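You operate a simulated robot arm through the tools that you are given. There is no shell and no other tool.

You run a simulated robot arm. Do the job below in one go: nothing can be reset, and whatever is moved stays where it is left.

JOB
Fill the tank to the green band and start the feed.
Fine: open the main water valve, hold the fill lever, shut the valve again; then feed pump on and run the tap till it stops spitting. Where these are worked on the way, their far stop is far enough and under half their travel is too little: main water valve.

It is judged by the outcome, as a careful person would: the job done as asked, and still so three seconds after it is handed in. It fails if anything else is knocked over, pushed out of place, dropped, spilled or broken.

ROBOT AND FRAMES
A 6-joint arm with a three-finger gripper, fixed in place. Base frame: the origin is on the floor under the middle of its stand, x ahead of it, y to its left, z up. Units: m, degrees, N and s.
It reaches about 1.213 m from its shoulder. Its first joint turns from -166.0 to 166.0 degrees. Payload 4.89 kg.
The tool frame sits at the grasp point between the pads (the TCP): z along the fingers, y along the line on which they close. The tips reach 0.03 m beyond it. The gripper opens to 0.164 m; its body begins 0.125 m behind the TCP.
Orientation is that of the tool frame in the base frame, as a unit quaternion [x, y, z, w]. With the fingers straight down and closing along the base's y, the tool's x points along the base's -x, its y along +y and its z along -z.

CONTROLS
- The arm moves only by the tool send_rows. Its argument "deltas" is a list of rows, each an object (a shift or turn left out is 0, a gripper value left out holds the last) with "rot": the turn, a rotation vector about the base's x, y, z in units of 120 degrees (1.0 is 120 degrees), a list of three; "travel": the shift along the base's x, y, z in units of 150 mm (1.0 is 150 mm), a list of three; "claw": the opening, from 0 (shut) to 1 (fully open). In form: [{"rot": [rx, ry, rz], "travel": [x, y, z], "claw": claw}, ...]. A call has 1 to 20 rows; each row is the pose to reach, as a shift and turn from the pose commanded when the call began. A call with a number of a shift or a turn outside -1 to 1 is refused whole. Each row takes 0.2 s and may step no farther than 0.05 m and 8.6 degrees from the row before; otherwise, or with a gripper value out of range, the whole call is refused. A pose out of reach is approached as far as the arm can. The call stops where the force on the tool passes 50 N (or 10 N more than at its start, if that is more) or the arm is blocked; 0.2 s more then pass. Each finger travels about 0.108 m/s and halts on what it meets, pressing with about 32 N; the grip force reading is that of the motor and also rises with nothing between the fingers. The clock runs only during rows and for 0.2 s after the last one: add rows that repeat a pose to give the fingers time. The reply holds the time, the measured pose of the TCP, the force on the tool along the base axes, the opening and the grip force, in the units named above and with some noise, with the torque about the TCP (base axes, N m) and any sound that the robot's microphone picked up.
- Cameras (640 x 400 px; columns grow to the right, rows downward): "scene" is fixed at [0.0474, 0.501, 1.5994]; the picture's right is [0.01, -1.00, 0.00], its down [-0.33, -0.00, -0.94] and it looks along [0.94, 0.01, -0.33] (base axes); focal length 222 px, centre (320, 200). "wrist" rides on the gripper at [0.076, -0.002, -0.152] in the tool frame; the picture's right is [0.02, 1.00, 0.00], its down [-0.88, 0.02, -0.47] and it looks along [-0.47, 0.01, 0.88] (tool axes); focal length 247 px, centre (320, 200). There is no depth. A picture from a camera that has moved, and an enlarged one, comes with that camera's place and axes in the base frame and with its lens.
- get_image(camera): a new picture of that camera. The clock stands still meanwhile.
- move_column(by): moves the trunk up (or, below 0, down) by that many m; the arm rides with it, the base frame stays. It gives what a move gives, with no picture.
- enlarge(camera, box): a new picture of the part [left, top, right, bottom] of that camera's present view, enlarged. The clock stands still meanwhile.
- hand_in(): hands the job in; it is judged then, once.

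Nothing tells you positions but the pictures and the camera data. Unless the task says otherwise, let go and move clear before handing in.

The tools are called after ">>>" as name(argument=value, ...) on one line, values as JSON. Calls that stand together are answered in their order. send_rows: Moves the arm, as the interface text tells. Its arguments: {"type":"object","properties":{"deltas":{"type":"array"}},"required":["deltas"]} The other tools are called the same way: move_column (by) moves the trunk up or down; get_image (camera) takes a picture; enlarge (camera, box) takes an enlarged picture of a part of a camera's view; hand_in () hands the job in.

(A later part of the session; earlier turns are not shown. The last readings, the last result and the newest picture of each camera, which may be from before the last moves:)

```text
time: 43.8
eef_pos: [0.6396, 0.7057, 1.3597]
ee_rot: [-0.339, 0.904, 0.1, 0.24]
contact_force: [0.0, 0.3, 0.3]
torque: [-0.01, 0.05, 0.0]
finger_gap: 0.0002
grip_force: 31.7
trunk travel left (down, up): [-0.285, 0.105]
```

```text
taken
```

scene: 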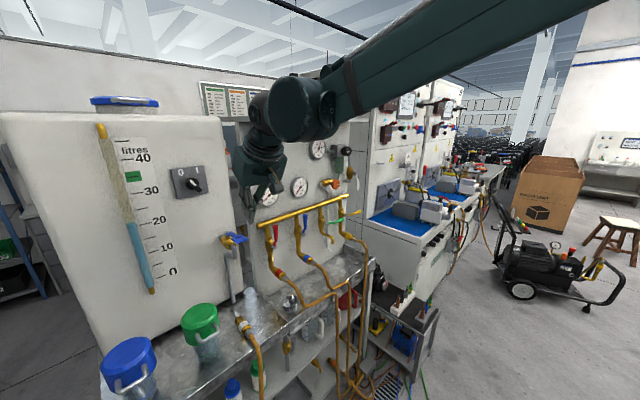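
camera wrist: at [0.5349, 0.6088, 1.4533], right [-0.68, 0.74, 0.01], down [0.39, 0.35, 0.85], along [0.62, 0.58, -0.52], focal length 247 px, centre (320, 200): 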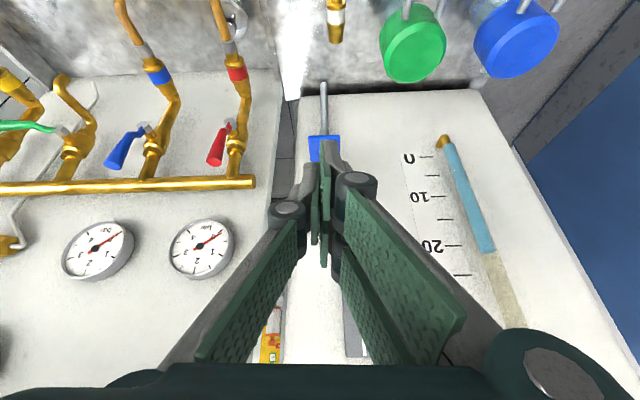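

>>> enlarge(camera="wrist", box=[280, 70, 370, 200])

>>> enlarge(camera="scene", box=[200, 130, 290, 260])

```text
3.08 times, centred on (325, 135) of wrist
camera zoom: at [0.5349, 0.6088, 1.4533], right [-0.68, 0.74, 0.01], down [0.39, 0.35, 0.85], along [0.62, 0.58, -0.52], focal length 760 px, centre (305, 400)
```

zoom: 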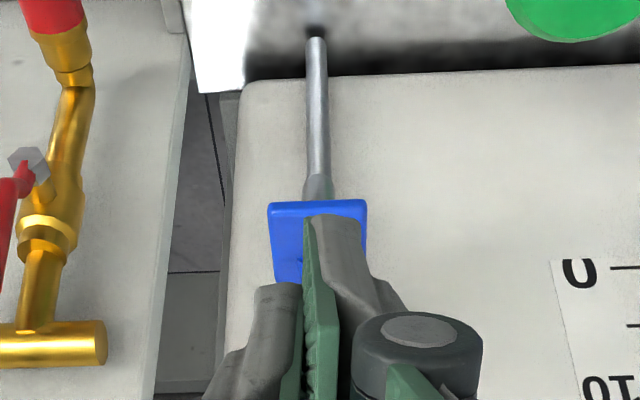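

```text
3.08 times, centred on (245, 195) of scene
camera zoom: at [0.0474, 0.501, 1.5994], right [0.01, -1.0, 0.0], down [-0.33, 0.0, -0.94], along [0.94, 0.01, -0.33], focal length 682 px, centre (551, 215)
```

zoom: 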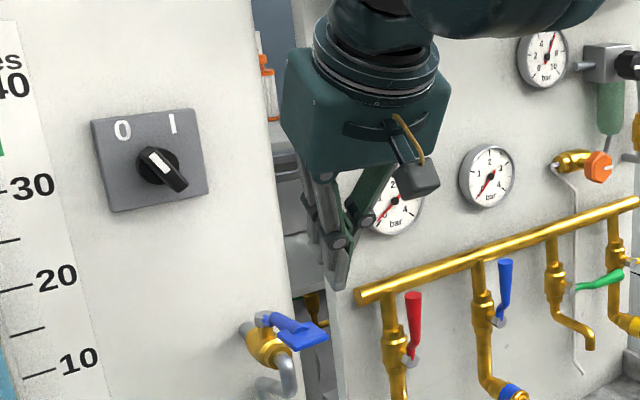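

The paddle's front edge is at about a 1.03 m from the base axis along the bench normal. I'll move over it and come down to just above.

>>> send_rows(deltas=[{"travel": [0.16, 0.155, 0]}, {"travel": [0.32, 0.31, 0]}, {"travel": [0.47, 0.47, 0]}, {"travel": [0.47, 0.47, -0.23]}, {"travel": [0.47, 0.47, -0.43]}])

>>> get_image(camera="wrist")

>>> enlarge(camera="scene", box=[200, 130, 290, 260])

```text
time: 45.0
eef_pos: [0.7069, 0.7769, 1.2948]
ee_rot: [-0.339, 0.904, 0.101, 0.239]
contact_force: [-0.3, -0.4, 0.2]
torque: [0.04, -0.04, 0.01]
finger_gap: 0.0002
grip_force: 32.1
trunk travel left (down, up): [-0.285, 0.105]
```

```text
taken
camera wrist: at [0.6038, 0.6792, 1.3886], right [-0.68, 0.74, 0.01], down [0.39, 0.35, 0.85], along [0.62, 0.58, -0.52], focal length 247 px, centre (320, 200)
```

wrist: 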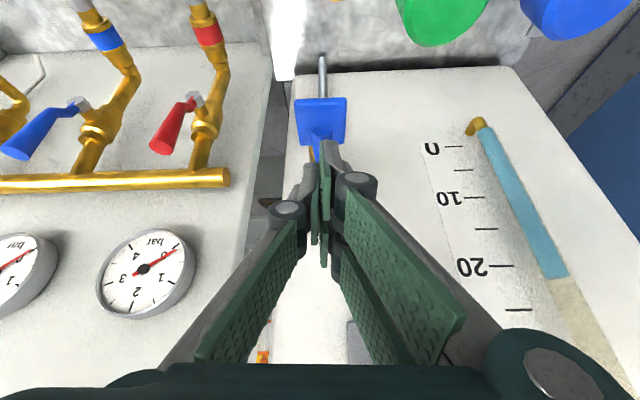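

```text
3.08 times, centred on (245, 195) of scene
camera zoom: at [0.0474, 0.501, 1.5994], right [0.01, -1.0, 0.0], down [-0.33, 0.0, -0.94], along [0.94, 0.01, -0.33], focal length 682 px, centre (551, 215)
```

zoom: 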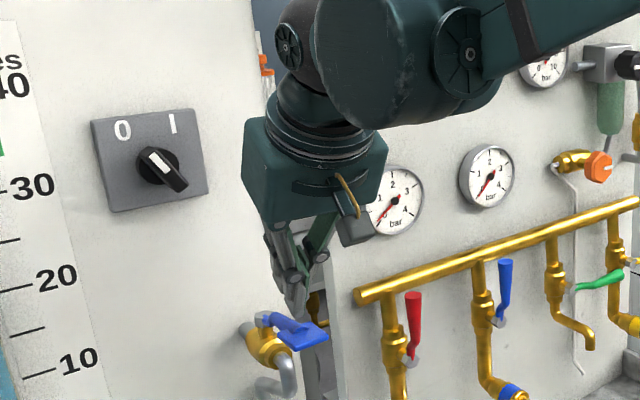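

The fingertips are over the pad. I'll centre them and press down gently, watching the force.

>>> send_rows(deltas=[{"travel": [0.075, 0, 0]}, {"travel": [0.075, 0, -0.06]}, {"travel": [0.075, 0, -0.12]}, {"travel": [0.075, 0, -0.17]}, {"travel": [0.075, 0, -0.22]}])

>>> enlarge(camera="scene", box=[200, 200, 280, 270])

>>> get_image(camera="wrist")

```text
time: 46.2
eef_pos: [0.72, 0.777, 1.2613]
ee_rot: [-0.339, 0.904, 0.1, 0.24]
contact_force: [0.6, -1.3, 1.9]
torque: [-0.03, 0.07, 0.03]
finger_gap: 0.0
grip_force: 32.3
trunk travel left (down, up): [-0.285, 0.105]
```

```text
5.71 times, centred on (240, 235) of scene
camera zoom: at [0.0474, 0.501, 1.5994], right [0.01, -1.0, 0.0], down [-0.33, 0.0, -0.94], along [0.94, 0.01, -0.33], focal length 1267 px, centre (777, 0)
```

zoom: 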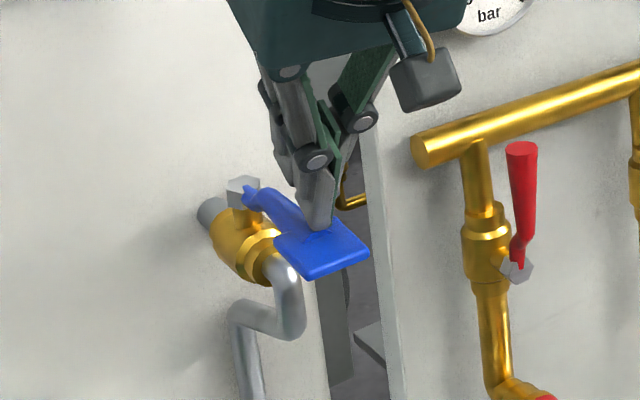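

```text
taken
camera wrist: at [0.6156, 0.6802, 1.3561], right [-0.68, 0.74, 0.01], down [0.39, 0.35, 0.85], along [0.62, 0.58, -0.52], focal length 247 px, centre (320, 200)
```

wrist: 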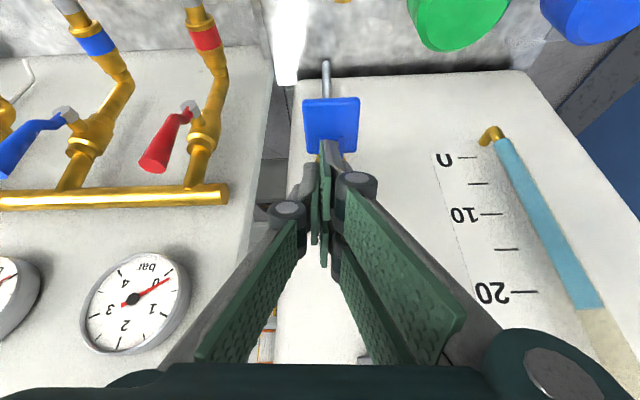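

The pad is yielding downward with only about 2 N, so it is a press-down lever. I'll press further and watch the gauge.

>>> send_rows(deltas=[{"travel": [0, 0, -0.05]}, {"travel": [0, 0, -0.1]}, {"travel": [0, 0, -0.13]}])

>>> enlarge(camera="scene", box=[80, 110, 290, 310])

>>> enlarge(camera="scene", box=[200, 200, 280, 270])

```text
time: 47.0
eef_pos: [0.7199, 0.7783, 1.2461]
ee_rot: [-0.339, 0.904, 0.102, 0.241]
contact_force: [3.5, 4.3, 32.4]
torque: [0.1, 0.3, -0.08]
finger_gap: 0.0001
grip_force: 31.8
trunk travel left (down, up): [-0.285, 0.105]
```

```text
2.00 times, centred on (185, 210) of scene
camera zoom: at [0.0474, 0.501, 1.5994], right [0.01, -1.0, 0.0], down [-0.33, 0.0, -0.94], along [0.94, 0.01, -0.33], focal length 444 px, centre (590, 180)
```

zoom: 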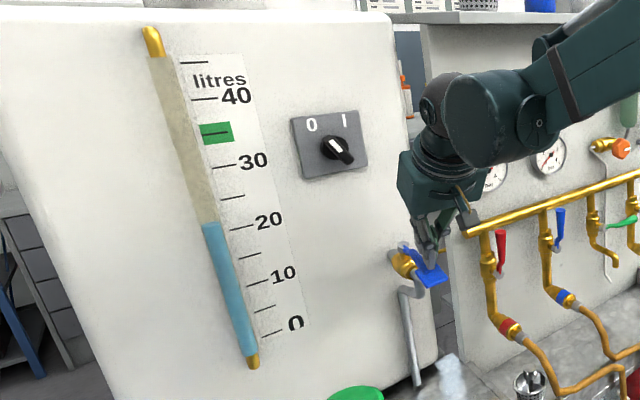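

```text
5.71 times, centred on (240, 235) of scene
camera zoom: at [0.0474, 0.501, 1.5994], right [0.01, -1.0, 0.0], down [-0.33, 0.0, -0.94], along [0.94, 0.01, -0.33], focal length 1267 px, centre (777, 0)
```

zoom: 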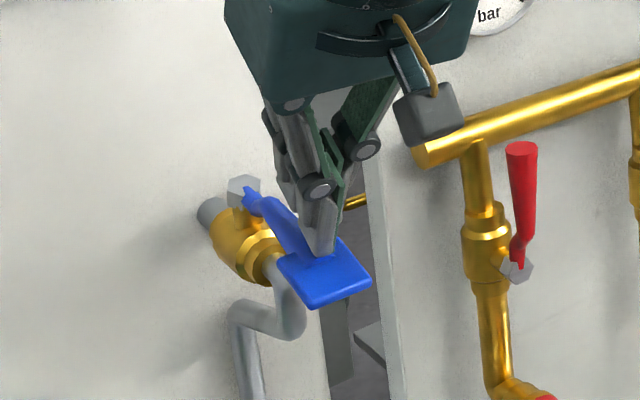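

The lever is down with 32 N on it. I'll hold there for 2 s and see whether the level rises.

>>> send_rows(deltas=[{"travel": [0, 0, 0]}, {"travel": [0, 0, 0]}, {"travel": [0, 0, 0]}, {"travel": [0, 0, 0]}, {"travel": [0, 0, 0]}, {"travel": [0, 0, 0]}, {"travel": [0, 0, 0]}, {"travel": [0, 0, 0]}, {"travel": [0, 0, 0]}, {"travel": [0, 0, 0]}])

>>> enlarge(camera="scene", box=[80, 110, 290, 310])

```text
time: 49.2
eef_pos: [0.7173, 0.7759, 1.2444]
ee_rot: [-0.339, 0.904, 0.101, 0.24]
contact_force: [-11.7, -14.9, 26.1]
torque: [-0.62, 0.78, 0.18]
finger_gap: 0.0
grip_force: 32.1
trunk travel left (down, up): [-0.285, 0.105]
```

```text
2.00 times, centred on (185, 210) of scene
camera zoom: at [0.0474, 0.501, 1.5994], right [0.01, -1.0, 0.0], down [-0.33, 0.0, -0.94], along [0.94, 0.01, -0.33], focal length 444 px, centre (590, 180)
```

zoom: 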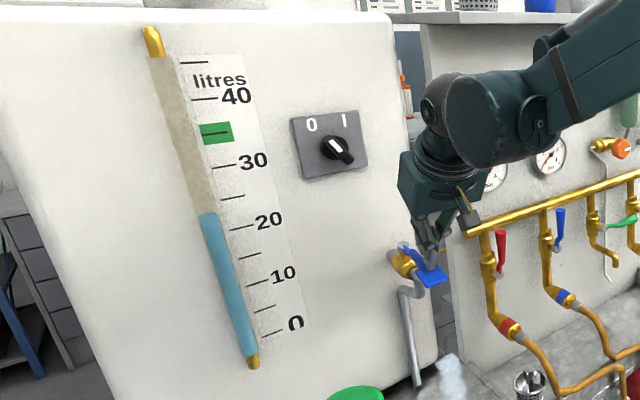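

The level is rising at roughly 0.7 L/s, so the main valve and fill lever are right. I'll keep holding and check often.

>>> send_rows(deltas=[{"travel": [0, 0, 0]}, {"travel": [0, 0, 0]}, {"travel": [0, 0, 0]}, {"travel": [0, 0, 0]}, {"travel": [0, 0, 0]}, {"travel": [0, 0, 0]}, {"travel": [0, 0, 0]}, {"travel": [0, 0, 0]}, {"travel": [0, 0, 0]}, {"travel": [0, 0, 0]}, {"travel": [0, 0, 0]}, {"travel": [0, 0, 0]}, {"travel": [0, 0, 0]}, {"travel": [0, 0, 0]}, {"travel": [0, 0, 0]}, {"travel": [0, 0, 0]}, {"travel": [0, 0, 0]}, {"travel": [0, 0, 0]}, {"travel": [0, 0, 0]}, {"travel": [0, 0, 0]}])

>>> enlarge(camera="scene", box=[80, 110, 290, 310])

```text
time: 53.4
eef_pos: [0.7176, 0.7756, 1.2455]
ee_rot: [-0.34, 0.904, 0.101, 0.24]
contact_force: [-8.4, -11.8, 28.3]
torque: [-0.51, 0.73, 0.11]
finger_gap: 0.0
grip_force: 32.0
trunk travel left (down, up): [-0.285, 0.105]
```

```text
2.00 times, centred on (185, 210) of scene
camera zoom: at [0.0474, 0.501, 1.5994], right [0.01, -1.0, 0.0], down [-0.33, 0.0, -0.94], along [0.94, 0.01, -0.33], focal length 444 px, centre (590, 180)
```

zoom: 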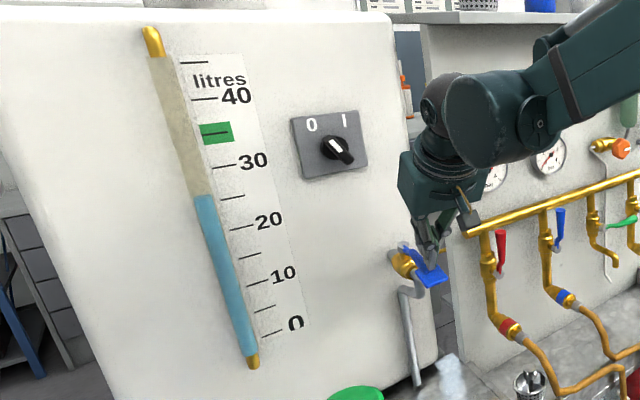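

>>> send_rows(deltas=[{"travel": [0, 0, 0]}, {"travel": [0, 0, 0]}, {"travel": [0, 0, 0]}, {"travel": [0, 0, 0]}, {"travel": [0, 0, 0]}, {"travel": [0, 0, 0]}, {"travel": [0, 0, 0]}, {"travel": [0, 0, 0]}, {"travel": [0, 0, 0]}, {"travel": [0, 0, 0]}, {"travel": [0, 0, 0]}, {"travel": [0, 0, 0]}, {"travel": [0, 0, 0]}, {"travel": [0, 0, 0]}, {"travel": [0, 0, 0]}, {"travel": [0, 0, 0]}, {"travel": [0, 0, 0]}, {"travel": [0, 0, 0]}, {"travel": [0, 0, 0]}, {"travel": [0, 0, 0]}])

>>> enlarge(camera="scene", box=[80, 110, 290, 310])

```text
time: 57.6
eef_pos: [0.7178, 0.7759, 1.2453]
ee_rot: [-0.339, 0.904, 0.101, 0.241]
contact_force: [-7.5, -10.5, 28.5]
torque: [-0.49, 0.74, 0.11]
finger_gap: 0.0001
grip_force: 32.4
trunk travel left (down, up): [-0.285, 0.105]
```

```text
2.00 times, centred on (185, 210) of scene
camera zoom: at [0.0474, 0.501, 1.5994], right [0.01, -1.0, 0.0], down [-0.33, 0.0, -0.94], along [0.94, 0.01, -0.33], focal length 444 px, centre (590, 180)
```

zoom: 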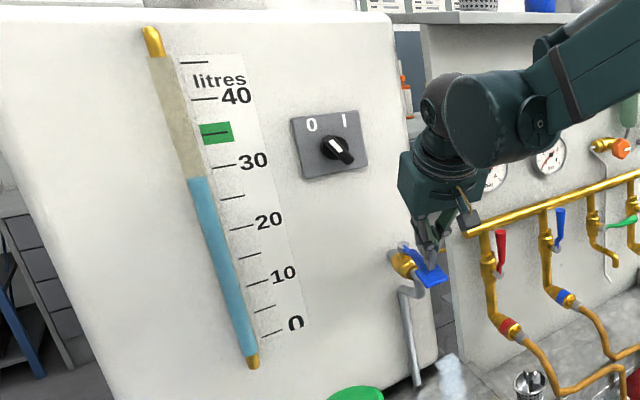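

>>> send_rows(deltas=[{"travel": [0, 0, 0]}, {"travel": [0, 0, 0]}, {"travel": [0, 0, 0]}, {"travel": [0, 0, 0]}, {"travel": [0, 0, 0]}, {"travel": [0, 0, 0]}, {"travel": [0, 0, 0]}, {"travel": [0, 0, 0]}, {"travel": [0, 0, 0]}, {"travel": [0, 0, 0]}, {"travel": [0, 0, 0]}, {"travel": [0, 0, 0]}, {"travel": [0, 0, 0]}, {"travel": [0, 0, 0]}, {"travel": [0, 0, 0]}, {"travel": [0, 0, 0]}, {"travel": [0, 0, 0]}, {"travel": [0, 0, 0]}, {"travel": [0, 0, 0]}, {"travel": [0, 0, 0]}])

>>> enlarge(camera="scene", box=[90, 110, 190, 210])

```text
time: 61.8
eef_pos: [0.7179, 0.7763, 1.2442]
ee_rot: [-0.34, 0.904, 0.101, 0.24]
contact_force: [-8.3, -10.3, 29.1]
torque: [-0.5, 0.69, 0.13]
finger_gap: 0.0
grip_force: 31.8
trunk travel left (down, up): [-0.285, 0.105]
```

```text
4.00 times, centred on (140, 160) of scene
camera zoom: at [0.0474, 0.501, 1.5994], right [0.01, -1.0, 0.0], down [-0.33, 0.0, -0.94], along [0.94, 0.01, -0.33], focal length 887 px, centre (1040, 360)
```

zoom: 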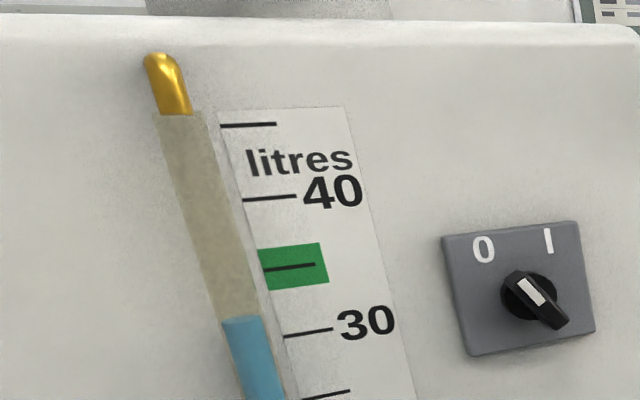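

The level reads about 32 L. I'll hold about 4 s more, then trim.

>>> send_rows(deltas=[{"travel": [0, 0, 0]}, {"travel": [0, 0, 0]}, {"travel": [0, 0, 0]}, {"travel": [0, 0, 0]}, {"travel": [0, 0, 0]}, {"travel": [0, 0, 0]}, {"travel": [0, 0, 0]}, {"travel": [0, 0, 0]}, {"travel": [0, 0, 0]}, {"travel": [0, 0, 0]}, {"travel": [0, 0, 0]}, {"travel": [0, 0, 0]}, {"travel": [0, 0, 0]}, {"travel": [0, 0, 0]}, {"travel": [0, 0, 0]}, {"travel": [0, 0, 0]}, {"travel": [0, 0, 0]}, {"travel": [0, 0, 0]}, {"travel": [0, 0, 0]}, {"travel": [0, 0, 0]}])

>>> enlarge(camera="scene", box=[90, 110, 190, 210])

>>> get_image(camera="wrist")

```text
time: 66.0
eef_pos: [0.7181, 0.775, 1.2444]
ee_rot: [-0.34, 0.903, 0.102, 0.24]
contact_force: [-6.1, -10.7, 28.8]
torque: [-0.5, 0.73, 0.16]
finger_gap: 0.0002
grip_force: 31.7
trunk travel left (down, up): [-0.285, 0.105]
```

```text
4.00 times, centred on (140, 160) of scene
camera zoom: at [0.0474, 0.501, 1.5994], right [0.01, -1.0, 0.0], down [-0.33, 0.0, -0.94], along [0.94, 0.01, -0.33], focal length 887 px, centre (1040, 360)
```

zoom: 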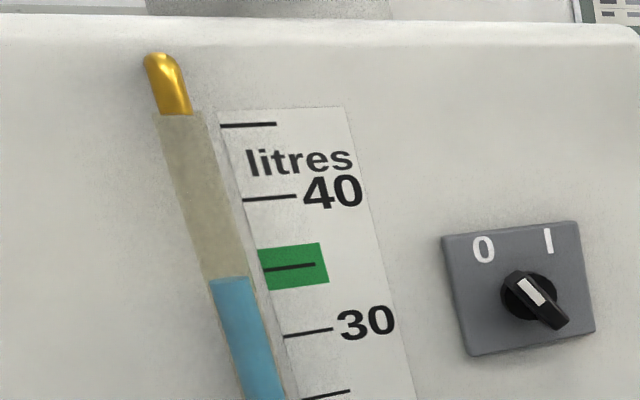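

```text
taken
camera wrist: at [0.6141, 0.6789, 1.3381], right [-0.68, 0.74, 0.01], down [0.39, 0.35, 0.85], along [0.63, 0.58, -0.52], focal length 247 px, centre (320, 200)
```

wrist: 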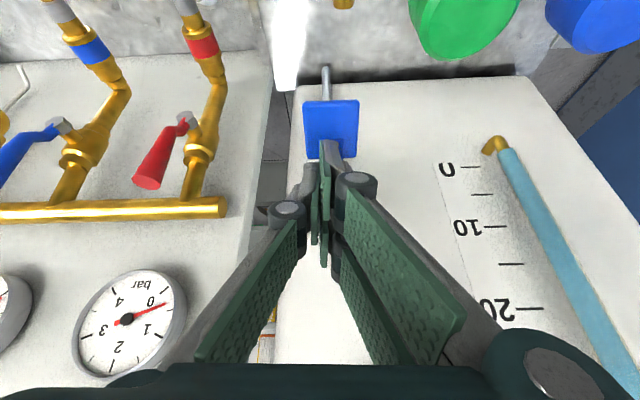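

The level reads about 34.7 L, inside the band. I'll hold a moment more to allow for what the tap will draw, then let the lever up.

>>> send_rows(deltas=[{"travel": [0, 0, 0]}, {"travel": [0, 0, 0]}, {"travel": [0, 0, 0]}, {"travel": [0, 0, 0.3]}, {"travel": [0, 0, 0.6]}, {"travel": [0, 0, 0.9]}])

>>> enlarge(camera="scene", box=[90, 110, 190, 210])

>>> enlarge(camera="scene", box=[200, 200, 280, 270])

```text
time: 67.4
eef_pos: [0.7185, 0.7791, 1.378]
ee_rot: [-0.339, 0.904, 0.1, 0.239]
contact_force: [-0.8, -0.3, -0.3]
torque: [-0.04, 0.03, 0.01]
finger_gap: 0.0002
grip_force: 31.7
trunk travel left (down, up): [-0.285, 0.105]
```

```text
4.00 times, centred on (140, 160) of scene
camera zoom: at [0.0474, 0.501, 1.5994], right [0.01, -1.0, 0.0], down [-0.33, 0.0, -0.94], along [0.94, 0.01, -0.33], focal length 887 px, centre (1040, 360)
```

zoom: 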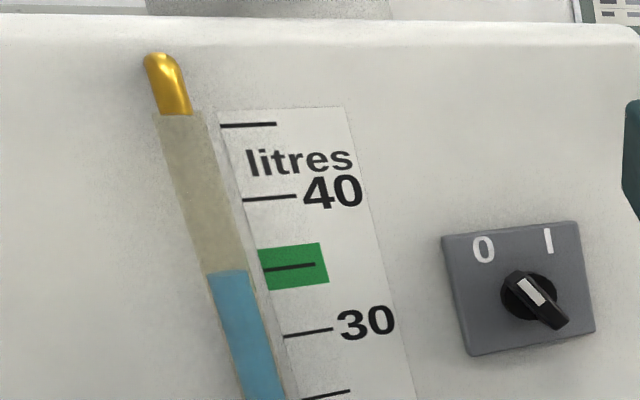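

```text
5.71 times, centred on (240, 235) of scene
camera zoom: at [0.0474, 0.501, 1.5994], right [0.01, -1.0, 0.0], down [-0.33, 0.0, -0.94], along [0.94, 0.01, -0.33], focal length 1267 px, centre (777, 0)
```

zoom: 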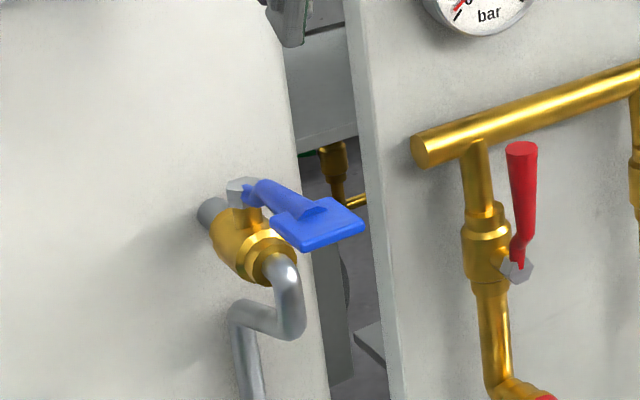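

The lever sprang back up and the gauge reads about 35 L, in the middle of the green band. Now I'll back away and go down to shut the main valve.

>>> send_rows(deltas=[{"travel": [-0.11, -0.195, 0.0]}, {"travel": [-0.22, -0.39, 0.0]}, {"travel": [-0.33, -0.585, 0.0]}, {"travel": [-0.44, -0.78, 0.0]}])

>>> send_rows(deltas=[{"travel": [-0.11, -0.195, -0.1], "rot": [0.0145, -0.015, 0]}, {"travel": [-0.22, -0.39, -0.2], "rot": [0.029, -0.03, 0]}, {"travel": [-0.33, -0.585, -0.3], "rot": [0.0435, -0.045, 0]}, {"travel": [-0.44, -0.78, -0.4], "rot": [0.0578, -0.06, 0]}])

>>> move_column(by=-0.28)

>>> enlarge(camera="scene", box=[90, 110, 190, 210])

```text
time: 68.4
eef_pos: [0.6511, 0.6607, 1.3772]
ee_rot: [-0.339, 0.904, 0.1, 0.239]
contact_force: [0.4, 0.0, -0.2]
torque: [-0.1, 0.02, -0.04]
finger_gap: 0.0
grip_force: 31.6
trunk travel left (down, up): [-0.285, 0.105]
```

```text
time: 69.4
eef_pos: [0.5874, 0.543, 1.316]
ee_rot: [-0.33, 0.879, 0.134, 0.316]
contact_force: [0.4, 0.2, -1.2]
torque: [-0.06, 0.03, 0.02]
finger_gap: 0.0001
grip_force: 32.0
trunk travel left (down, up): [-0.285, 0.105]
```

```text
time: 72.2
eef_pos: [0.5873, 0.5428, 1.0367]
ee_rot: [-0.33, 0.88, 0.134, 0.316]
contact_force: [-0.3, -0.5, 0.6]
torque: [-0.01, -0.01, -0.03]
finger_gap: 0.0
grip_force: 32.0
trunk travel left (down, up): [-0.005, 0.385]
```

```text
4.00 times, centred on (140, 160) of scene
camera zoom: at [0.0474, 0.501, 1.5994], right [0.01, -1.0, 0.0], down [-0.33, 0.0, -0.94], along [0.94, 0.01, -0.33], focal length 887 px, centre (1040, 360)
```

zoom: 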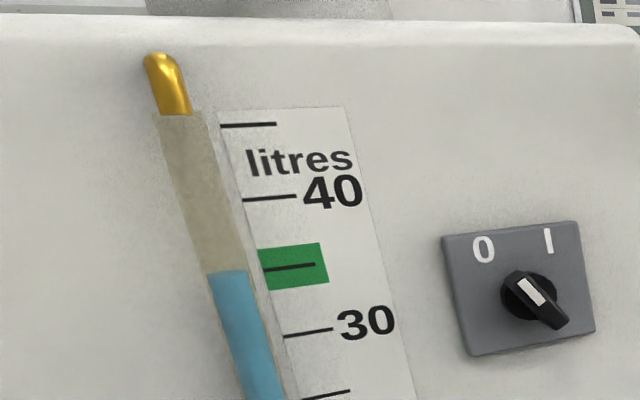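

The level holds steady. I'll descend in front of the main valve.

>>> send_rows(deltas=[{"travel": [0, 0, -0.25]}, {"travel": [0, 0, -0.5]}, {"travel": [0, 0, -0.75]}, {"travel": [0, 0, -1.0]}])

>>> send_rows(deltas=[{"travel": [0, 0, -0.25]}, {"travel": [0, 0, -0.5]}, {"travel": [0, 0, -0.75]}, {"travel": [0, 0, -1.0]}])

>>> get_image(camera="wrist")

>>> enlarge(camera="scene", box=[260, 310, 360, 400])

```text
time: 73.2
eef_pos: [0.588, 0.5432, 0.8862]
ee_rot: [-0.33, 0.879, 0.134, 0.316]
contact_force: [-0.8, -0.7, 1.0]
torque: [0.07, -0.02, 0.01]
finger_gap: 0.0003
grip_force: 32.1
trunk travel left (down, up): [-0.005, 0.385]
```

```text
time: 74.2
eef_pos: [0.5881, 0.5414, 0.7348]
ee_rot: [-0.329, 0.88, 0.134, 0.316]
contact_force: [-2.0, -1.7, 0.5]
torque: [0.07, -0.06, 0.01]
finger_gap: 0.0002
grip_force: 31.9
trunk travel left (down, up): [-0.005, 0.385]
```

```text
taken
camera wrist: at [0.4739, 0.4349, 0.8023], right [-0.68, 0.74, 0.01], down [0.28, 0.24, 0.93], along [0.68, 0.63, -0.37], focal length 247 px, centre (320, 200)
```

wrist: 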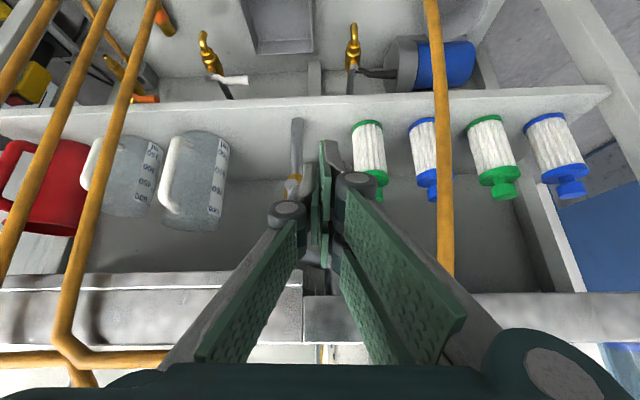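

```text
4.44 times, centred on (310, 355) of scene
camera zoom: at [0.0474, 0.501, 1.5994], right [0.01, -1.0, 0.0], down [-0.33, 0.0, -0.94], along [0.94, 0.01, -0.33], focal length 986 px, centre (364, -489)
```

zoom: 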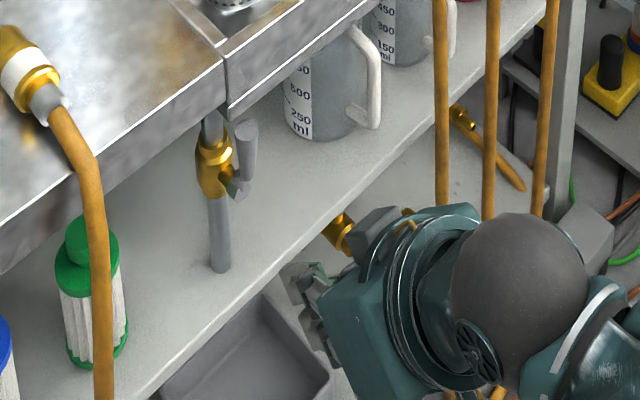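

The lever stands upright as left. I'll bring the fingers in on its left side (the tank side), just under the bench lip.

>>> send_rows(deltas=[{"travel": [0.116, 0.173, -0.103]}, {"travel": [0.231, 0.346, -0.205]}, {"travel": [0.364, 0.497, -0.205]}, {"travel": [0.496, 0.648, -0.205]}, {"travel": [0.64, 0.787, -0.205]}])

>>> get_image(camera="wrist")

>>> enlarge(camera="scene", box=[260, 310, 360, 400])

```text
time: 75.4
eef_pos: [0.6851, 0.6629, 0.7073]
ee_rot: [-0.33, 0.879, 0.134, 0.316]
contact_force: [-0.8, -0.2, 1.5]
torque: [0.01, 0.02, 0.0]
finger_gap: 0.0001
grip_force: 32.1
trunk travel left (down, up): [-0.005, 0.385]
```

```text
taken
camera wrist: at [0.5699, 0.5552, 0.7741], right [-0.68, 0.74, 0.01], down [0.28, 0.24, 0.93], along [0.68, 0.63, -0.37], focal length 247 px, centre (320, 200)
```

wrist: 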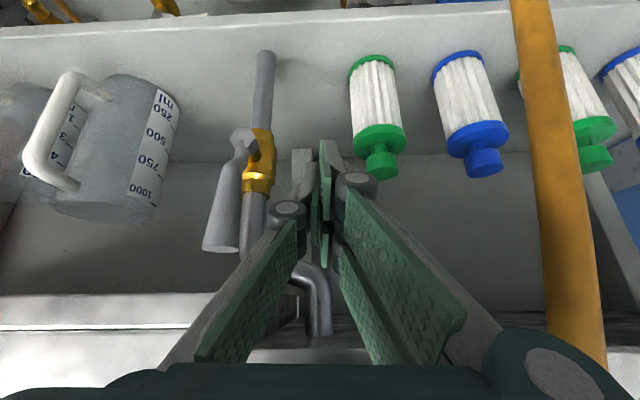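

```text
4.44 times, centred on (310, 355) of scene
camera zoom: at [0.0474, 0.501, 1.5994], right [0.01, -1.0, 0.0], down [-0.33, 0.0, -0.94], along [0.94, 0.01, -0.33], focal length 986 px, centre (364, -489)
```

zoom: 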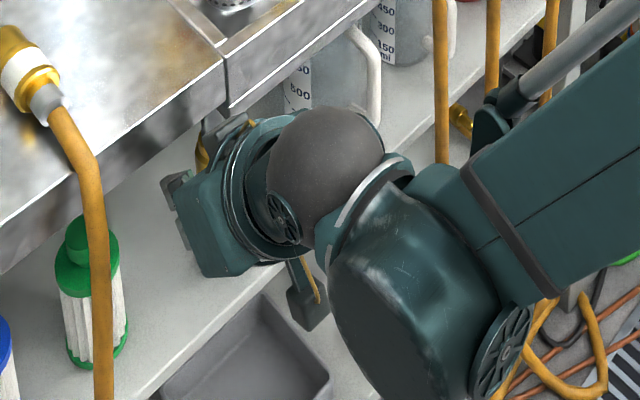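

The fingers are beside the lever on the tank side with clear room. I'll push it right and down along its arc to its closed stop.

>>> send_rows(deltas=[{"travel": [0.155, -0.161, -0.013]}, {"travel": [0.23, -0.238, -0.01]}, {"travel": [0.303, -0.314, -0.007]}, {"travel": [0.398, -0.413, 0.0]}, {"travel": [0.507, -0.488, -0.013]}, {"travel": [0.607, -0.563, -0.1]}, {"travel": [0.665, -0.623, -0.22]}, {"travel": [0.688, -0.647, -0.313]}, {"travel": [0.688, -0.647, -0.413]}])

>>> get_image(camera="wrist")

>>> enlarge(camera="scene", box=[260, 310, 360, 400])

```text
time: 76.8
eef_pos: [0.7726, 0.5847, 0.699]
ee_rot: [-0.329, 0.877, 0.138, 0.321]
contact_force: [24.9, 24.0, 48.9]
torque: [0.97, -0.52, -0.06]
finger_gap: 0.0
grip_force: 31.2
trunk travel left (down, up): [-0.005, 0.385]
stopped in row 7: the force on the tool passed its limit at 70 N (the readings are from after the stop); the commanded pose is now the measured one
```

```text
taken
camera wrist: at [0.6581, 0.4763, 0.7647], right [-0.68, 0.74, 0.02], down [0.27, 0.23, 0.93], along [0.68, 0.64, -0.36], focal length 247 px, centre (320, 200)
```

wrist: 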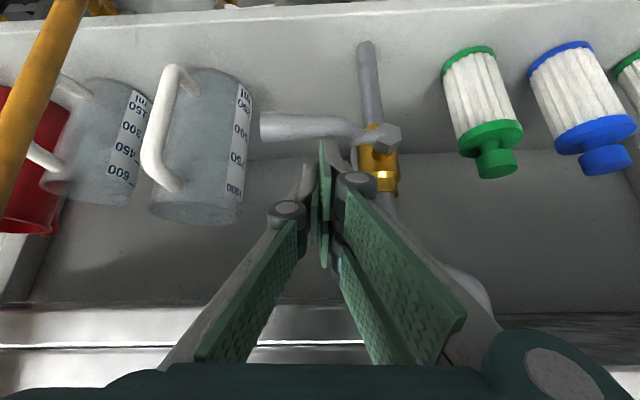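

```text
4.44 times, centred on (310, 355) of scene
camera zoom: at [0.0474, 0.501, 1.5994], right [0.01, -1.0, 0.0], down [-0.33, 0.0, -0.94], along [0.94, 0.01, -0.33], focal length 986 px, centre (364, -489)
```

zoom: 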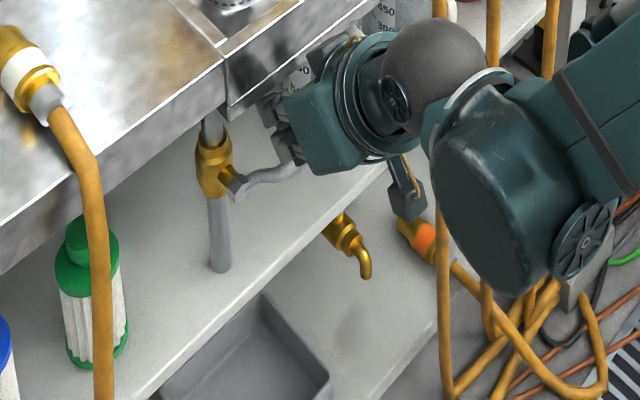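

The lever is back to horizontal and hard against its closed stop. I'll withdraw along the finger axis and check it.

>>> send_rows(deltas=[{"travel": [-0.1, -0.097, 0.12]}, {"travel": [-0.2, -0.193, 0.24]}, {"travel": [-0.35, -0.338, 0.42]}, {"travel": [-0.6, -0.58, 0.55]}, {"travel": [-0.8, -0.77, 0.55]}])

>>> get_image(camera="wrist")

>>> enlarge(camera="scene", box=[260, 310, 360, 400])

```text
refused: row 4 steps farther than a row can; nothing moved
```

```text
taken
camera wrist: at [0.6581, 0.4763, 0.7647], right [-0.68, 0.74, 0.02], down [0.27, 0.23, 0.93], along [0.68, 0.64, -0.36], focal length 247 px, centre (320, 200)
```

wrist: 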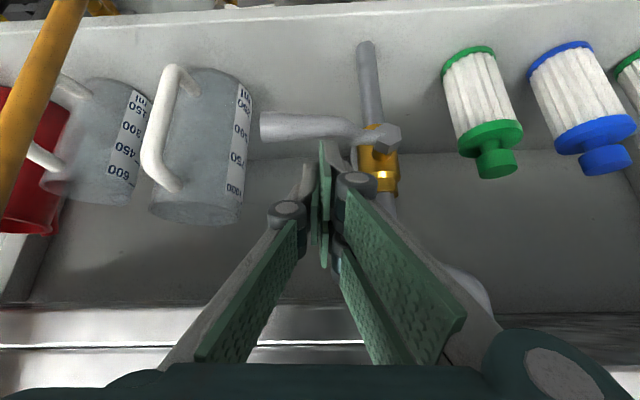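

```text
4.44 times, centred on (310, 355) of scene
camera zoom: at [0.0474, 0.501, 1.5994], right [0.01, -1.0, 0.0], down [-0.33, 0.0, -0.94], along [0.94, 0.01, -0.33], focal length 986 px, centre (364, -489)
```

zoom: 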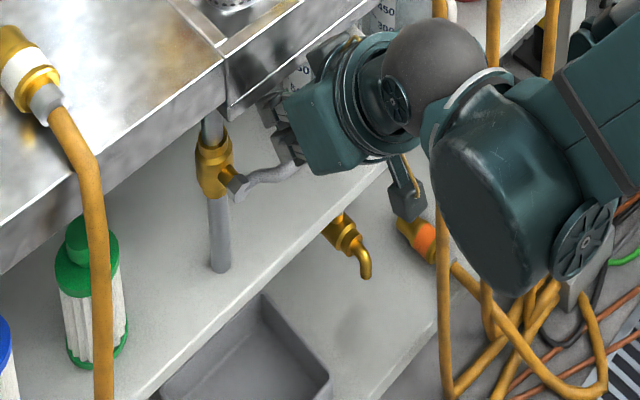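

>>> send_rows(deltas=[{"travel": [-0.1, -0.097, 0.12]}, {"travel": [-0.2, -0.193, 0.24]}, {"travel": [-0.35, -0.338, 0.42]}, {"travel": [-0.55, -0.53, 0.5]}, {"travel": [-0.75, -0.72, 0.5]}])

>>> get_image(camera="wrist")

>>> enlarge(camera="scene", box=[260, 310, 360, 400])

```text
time: 77.1
eef_pos: [0.7729, 0.5844, 0.7006]
ee_rot: [-0.329, 0.877, 0.139, 0.322]
contact_force: [3.0, 1.9, 4.9]
torque: [0.02, 0.07, -0.03]
finger_gap: 0.0002
grip_force: 31.9
trunk travel left (down, up): [-0.005, 0.385]
stopped in row 1: the force on the tool passed its limit at 90 N (the readings are from after the stop); the commanded pose is now the measured one
```

```text
taken
camera wrist: at [0.6578, 0.4761, 0.7656], right [-0.68, 0.74, 0.02], down [0.27, 0.23, 0.93], along [0.68, 0.64, -0.36], focal length 247 px, centre (320, 200)
```

wrist: 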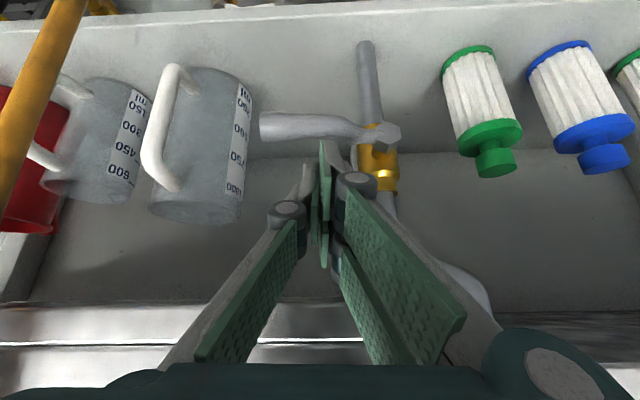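

```text
4.44 times, centred on (310, 355) of scene
camera zoom: at [0.0474, 0.501, 1.5994], right [0.01, -1.0, 0.0], down [-0.33, 0.0, -0.94], along [0.94, 0.01, -0.33], focal length 986 px, centre (364, -489)
```

zoom: 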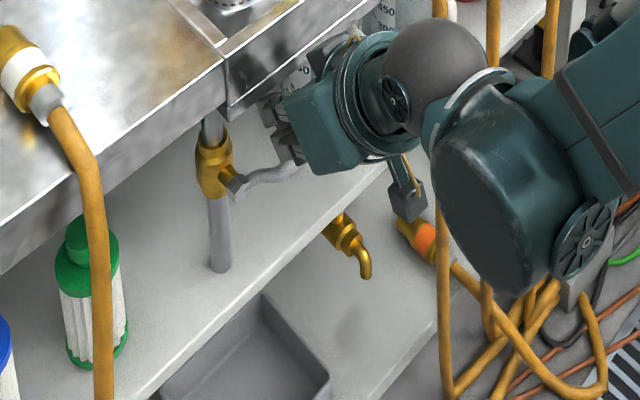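

The residual force tripped the stop; it has now relaxed to about 5 N. I'll withdraw again.

>>> send_rows(deltas=[{"travel": [-0.03, -0.029, 0.04]}, {"travel": [-0.1, -0.097, 0.12]}, {"travel": [-0.2, -0.193, 0.24]}, {"travel": [-0.35, -0.338, 0.42]}, {"travel": [-0.55, -0.53, 0.5]}, {"travel": [-0.75, -0.72, 0.5]}])

>>> get_image(camera="wrist")

>>> enlarge(camera="scene", box=[260, 310, 360, 400])

```text
time: 78.5
eef_pos: [0.6588, 0.4762, 0.7727]
ee_rot: [-0.329, 0.878, 0.137, 0.321]
contact_force: [1.4, 0.5, -0.9]
torque: [-0.04, 0.03, 0.03]
finger_gap: 0.0
grip_force: 32.1
trunk travel left (down, up): [-0.005, 0.385]
```

```text
taken
camera wrist: at [0.5437, 0.3679, 0.839], right [-0.68, 0.73, 0.02], down [0.27, 0.23, 0.93], along [0.68, 0.64, -0.36], focal length 247 px, centre (320, 200)
```

wrist: 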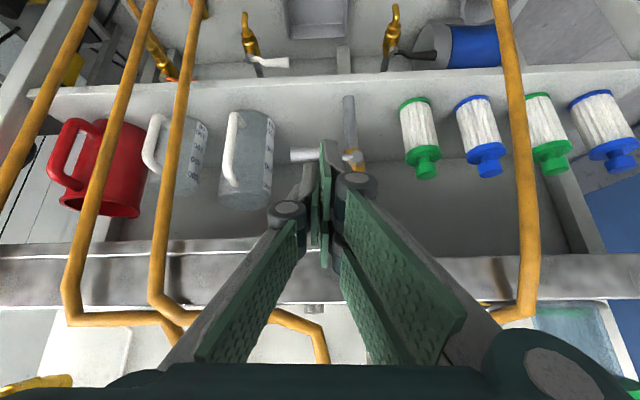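

```text
4.44 times, centred on (310, 355) of scene
camera zoom: at [0.0474, 0.501, 1.5994], right [0.01, -1.0, 0.0], down [-0.33, 0.0, -0.94], along [0.94, 0.01, -0.33], focal length 986 px, centre (364, -489)
```

zoom: 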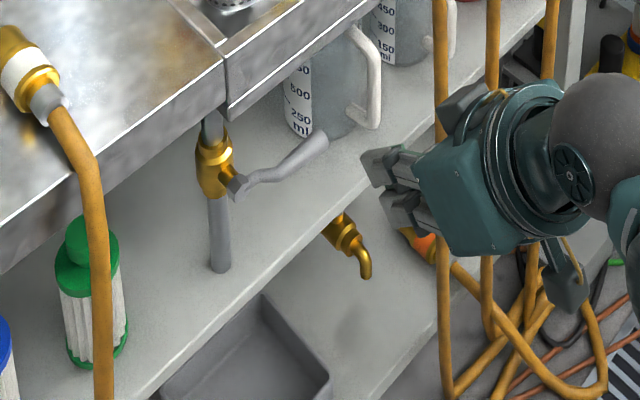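

The main valve lever is back at its original horizontal position, so the main water is shut. Next is the feed pump switch on the tank at about (0.77, 0.94, 1.40). I'll raise the trunk and go up for a close look.

>>> move_column(by=0.15)

>>> send_rows(deltas=[{"travel": [-0.1, 0.1, 0.25]}, {"travel": [-0.2, 0.2, 0.5]}, {"travel": [-0.3, 0.3, 0.75]}, {"travel": [-0.4, 0.4, 1.0]}])

>>> send_rows(deltas=[{"travel": [0.0, 0.12, 0.25]}, {"travel": [0.0, 0.24, 0.5]}, {"travel": [0.0, 0.36, 0.75]}, {"travel": [0.0, 0.48, 1.0]}])

>>> send_rows(deltas=[{"travel": [0.0, 0.12, 0.25], "rot": [0.025, -0.026, 0]}, {"travel": [0.0, 0.24, 0.5], "rot": [0.05, -0.052, 0]}, {"travel": [0.0, 0.36, 0.75], "rot": [0.085, -0.088, 0]}, {"travel": [0.0, 0.48, 0.9], "rot": [0.1157, -0.12, 0]}])

>>> get_image(camera="wrist")

>>> get_image(camera="scene")

```text
time: 80.2
eef_pos: [0.6579, 0.4754, 0.9236]
ee_rot: [-0.328, 0.877, 0.139, 0.322]
contact_force: [-0.7, 0.3, -0.1]
torque: [0.02, -0.01, 0.03]
finger_gap: 0.0
grip_force: 31.9
trunk travel left (down, up): [-0.155, 0.235]
```

```text
time: 81.2
eef_pos: [0.5985, 0.5349, 1.0763]
ee_rot: [-0.329, 0.878, 0.139, 0.32]
contact_force: [1.4, -0.2, -0.5]
torque: [0.02, 0.12, 0.07]
finger_gap: 0.0
grip_force: 31.5
trunk travel left (down, up): [-0.155, 0.235]
```

```text
time: 82.2
eef_pos: [0.5994, 0.6054, 1.2247]
ee_rot: [-0.328, 0.878, 0.137, 0.321]
contact_force: [0.9, -0.1, 0.4]
torque: [0.0, 0.03, 0.05]
finger_gap: 0.0
grip_force: 32.0
trunk travel left (down, up): [-0.155, 0.235]
```

```text
time: 83.2
eef_pos: [0.599, 0.6792, 1.3624]
ee_rot: [-0.302, 0.807, 0.201, 0.466]
contact_force: [0.9, 0.5, 0.5]
torque: [0.01, 0.04, 0.03]
finger_gap: 0.0
grip_force: 32.2
trunk travel left (down, up): [-0.155, 0.235]
```

```text
taken
camera wrist: at [0.4754, 0.5619, 1.3684], right [-0.68, 0.73, 0.02], down [0.03, -0.01, 1.0], along [0.73, 0.68, -0.01], focal length 247 px, centre (320, 200)
```

wrist: 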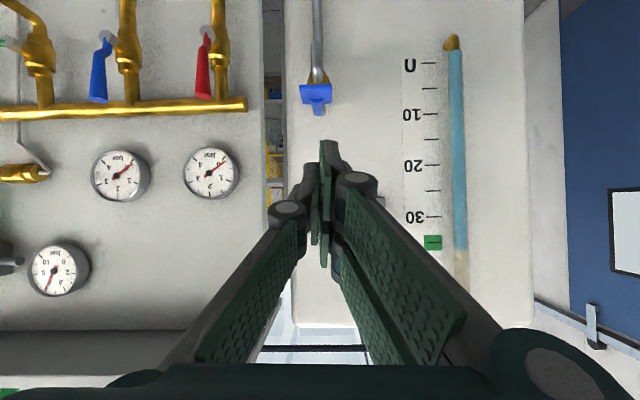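

```text
taken
```

scene: 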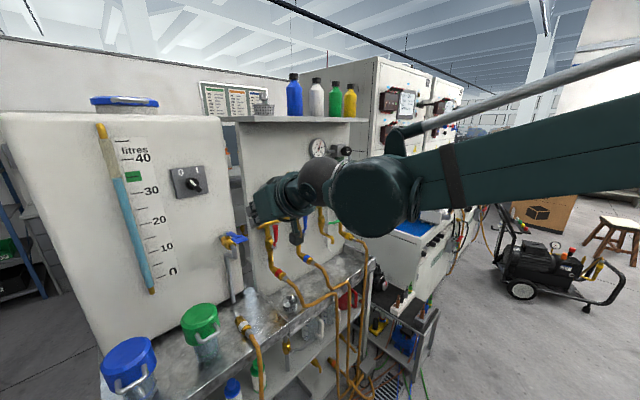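

This head-on view shows the gauge well. I'll enlarge it to check the level against the band, and look at the knob.

>>> enlarge(camera="wrist", box=[390, 190, 490, 290])

>>> enlarge(camera="wrist", box=[270, 130, 400, 250])

>>> enlarge(camera="scene", box=[90, 110, 190, 210])

```text
4.00 times, centred on (440, 240) of wrist
camera zoom: at [0.4754, 0.5619, 1.3684], right [-0.68, 0.73, 0.02], down [0.03, -0.01, 1.0], along [0.73, 0.68, -0.01], focal length 988 px, centre (-160, 40)
```

zoom: 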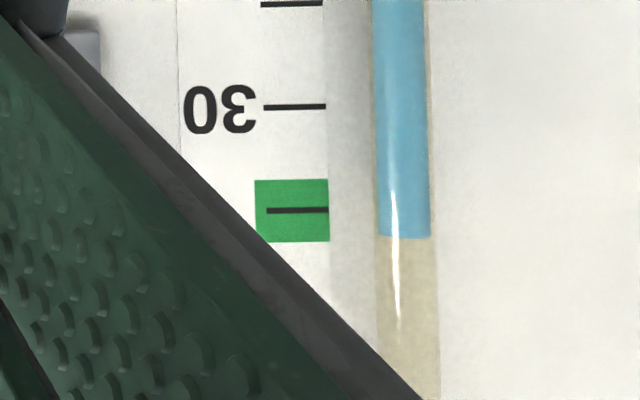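

```text
3.33 times, centred on (335, 190) of wrist
camera zoom: at [0.4754, 0.5619, 1.3684], right [-0.68, 0.73, 0.02], down [0.03, -0.01, 1.0], along [0.73, 0.68, -0.01], focal length 823 px, centre (270, 233)
```

zoom: 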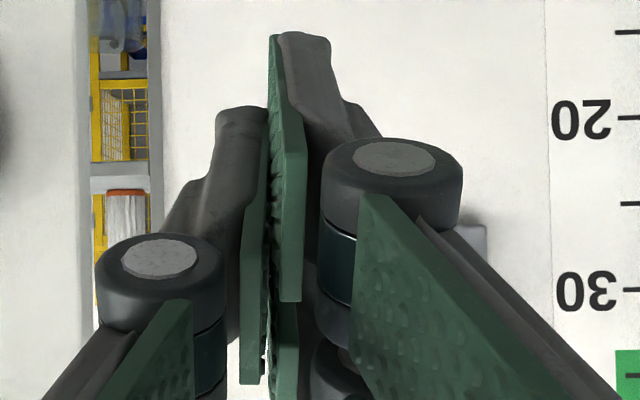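

```text
4.00 times, centred on (140, 160) of scene
camera zoom: at [0.0474, 0.501, 1.5994], right [0.01, -1.0, 0.0], down [-0.33, 0.0, -0.94], along [0.94, 0.01, -0.33], focal length 887 px, centre (1040, 360)
```

zoom: 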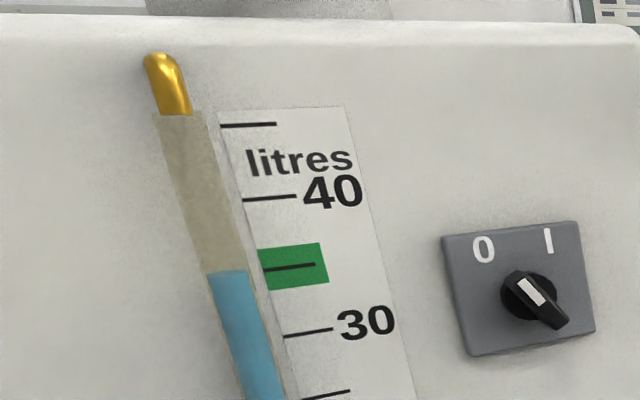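

The true level (correcting for the tube standing proud) is about 35.6 L, inside the band of roughly 33.5–36.5. I place the knob at about (0.770, 0.942, 1.400), pointing at 0; I'll bring the fingertips up to its right side.

>>> send_rows(deltas=[{"travel": [0.2, 0.215, 0.04]}, {"travel": [0.4, 0.43, 0.08]}, {"travel": [0.6, 0.645, 0.12]}, {"travel": [0.805, 0.865, 0.151]}])

>>> get_image(camera="wrist")

>>> enlarge(camera="scene", box=[150, 140, 270, 240])

```text
time: 84.2
eef_pos: [0.7202, 0.8104, 1.3855]
ee_rot: [-0.302, 0.807, 0.201, 0.466]
contact_force: [-0.7, -1.8, 1.0]
torque: [0.01, 0.05, -0.01]
finger_gap: 0.0
grip_force: 32.0
trunk travel left (down, up): [-0.155, 0.235]
```

```text
taken
camera wrist: at [0.5965, 0.6937, 1.392], right [-0.68, 0.73, 0.02], down [0.03, -0.01, 1.0], along [0.73, 0.68, -0.01], focal length 247 px, centre (320, 200)
```

wrist: 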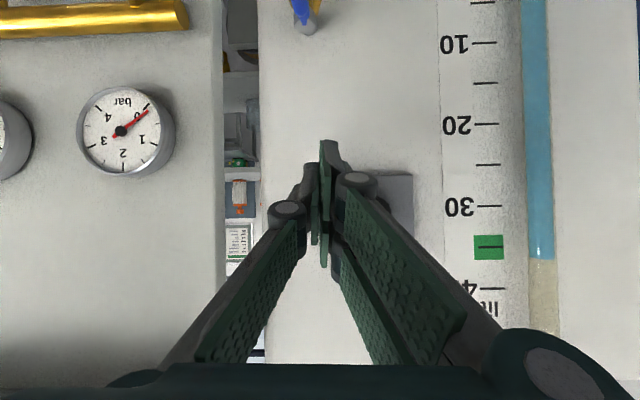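

```text
4.00 times, centred on (210, 190) of scene
camera zoom: at [0.0474, 0.501, 1.5994], right [0.01, -1.0, 0.0], down [-0.33, 0.0, -0.94], along [0.94, 0.01, -0.33], focal length 887 px, centre (760, 240)
```

zoom: 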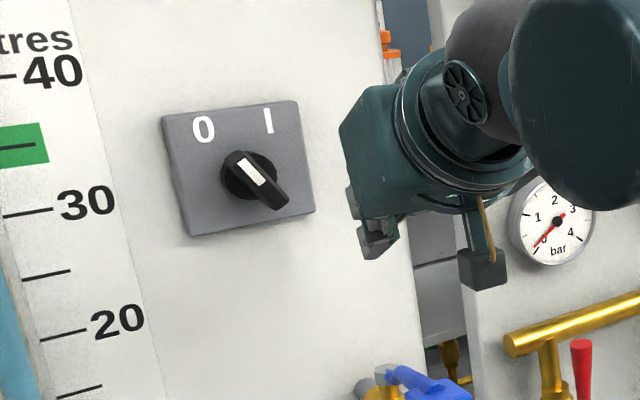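

The scene view shows the fingertips just to the right of the switch plate, matching my estimate. I'll move in toward the plate.

>>> send_rows(deltas=[{"travel": [0.168, 0.162, 0]}, {"travel": [0.336, 0.324, 0]}])

>>> enlarge(camera="scene", box=[165, 150, 245, 210])

>>> get_image(camera="wrist")

```text
time: 84.8
eef_pos: [0.7695, 0.8575, 1.3832]
ee_rot: [-0.302, 0.807, 0.201, 0.466]
contact_force: [-2.1, -2.1, 1.8]
torque: [0.03, 0.01, 0.0]
finger_gap: 0.0
grip_force: 31.7
trunk travel left (down, up): [-0.155, 0.235]
```

```text
6.67 times, centred on (205, 180) of scene
camera zoom: at [0.0474, 0.501, 1.5994], right [0.01, -1.0, 0.0], down [-0.33, 0.0, -0.94], along [0.94, 0.01, -0.33], focal length 1478 px, centre (1087, 333)
```

zoom: 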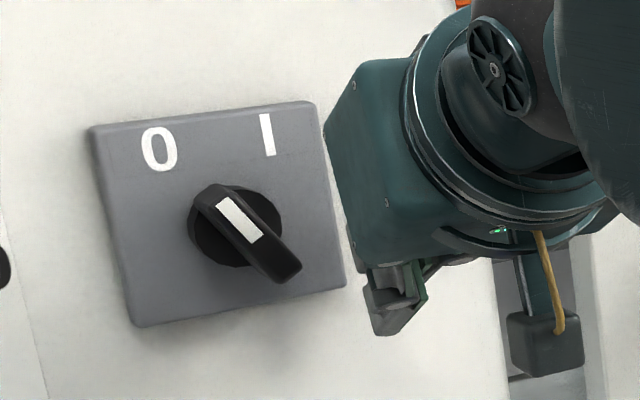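

```text
taken
camera wrist: at [0.645, 0.7417, 1.3902], right [-0.68, 0.73, 0.02], down [0.03, -0.01, 1.0], along [0.73, 0.68, -0.01], focal length 247 px, centre (320, 200)
```

wrist: 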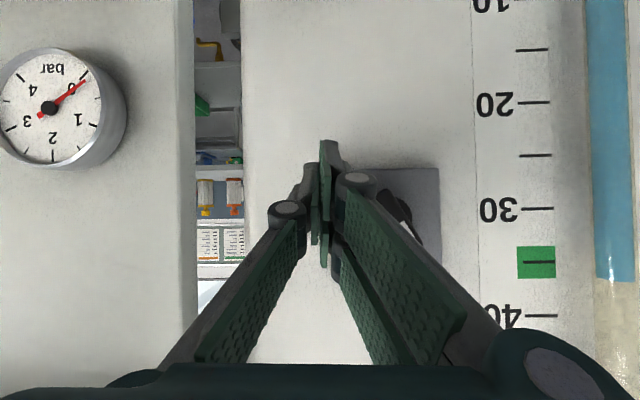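

The tips are level with the knob and close to the plate. I'll sweep left and down against the knob's tail to turn it clockwise.

>>> send_rows(deltas=[{"travel": [-0.0675, 0.0701, 0.0067]}, {"travel": [-0.1138, 0.1181, -0.0067]}, {"travel": [-0.1393, 0.1445, -0.0533]}, {"travel": [-0.1647, 0.1709, -0.1]}])

>>> enlarge(camera="scene", box=[165, 150, 245, 210])

>>> get_image(camera="wrist")

```text
time: 85.8
eef_pos: [0.7448, 0.8844, 1.3674]
ee_rot: [-0.302, 0.807, 0.2, 0.466]
contact_force: [-5.6, -6.6, 2.8]
torque: [0.16, -0.07, 0.14]
finger_gap: 0.0001
grip_force: 32.3
trunk travel left (down, up): [-0.155, 0.235]
```

```text
6.67 times, centred on (205, 180) of scene
camera zoom: at [0.0474, 0.501, 1.5994], right [0.01, -1.0, 0.0], down [-0.33, 0.0, -0.94], along [0.94, 0.01, -0.33], focal length 1478 px, centre (1087, 333)
```

zoom: 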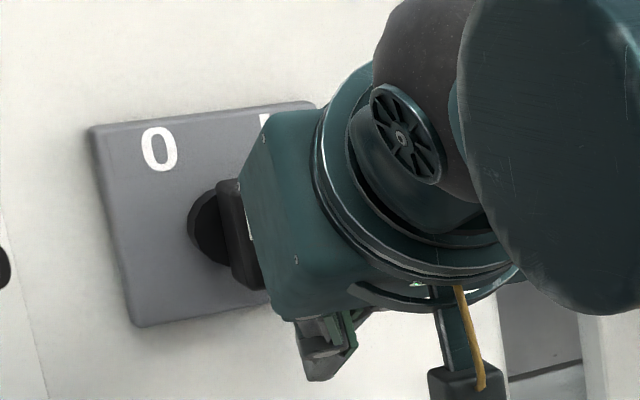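

```text
taken
camera wrist: at [0.621, 0.7669, 1.3744], right [-0.68, 0.73, 0.02], down [0.03, -0.01, 1.0], along [0.73, 0.68, -0.01], focal length 247 px, centre (320, 200)
```

wrist: 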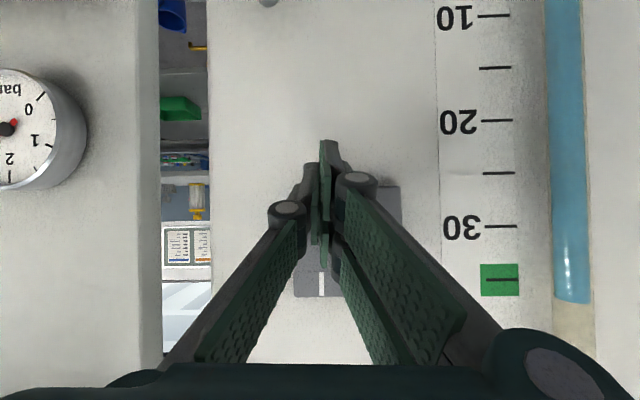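

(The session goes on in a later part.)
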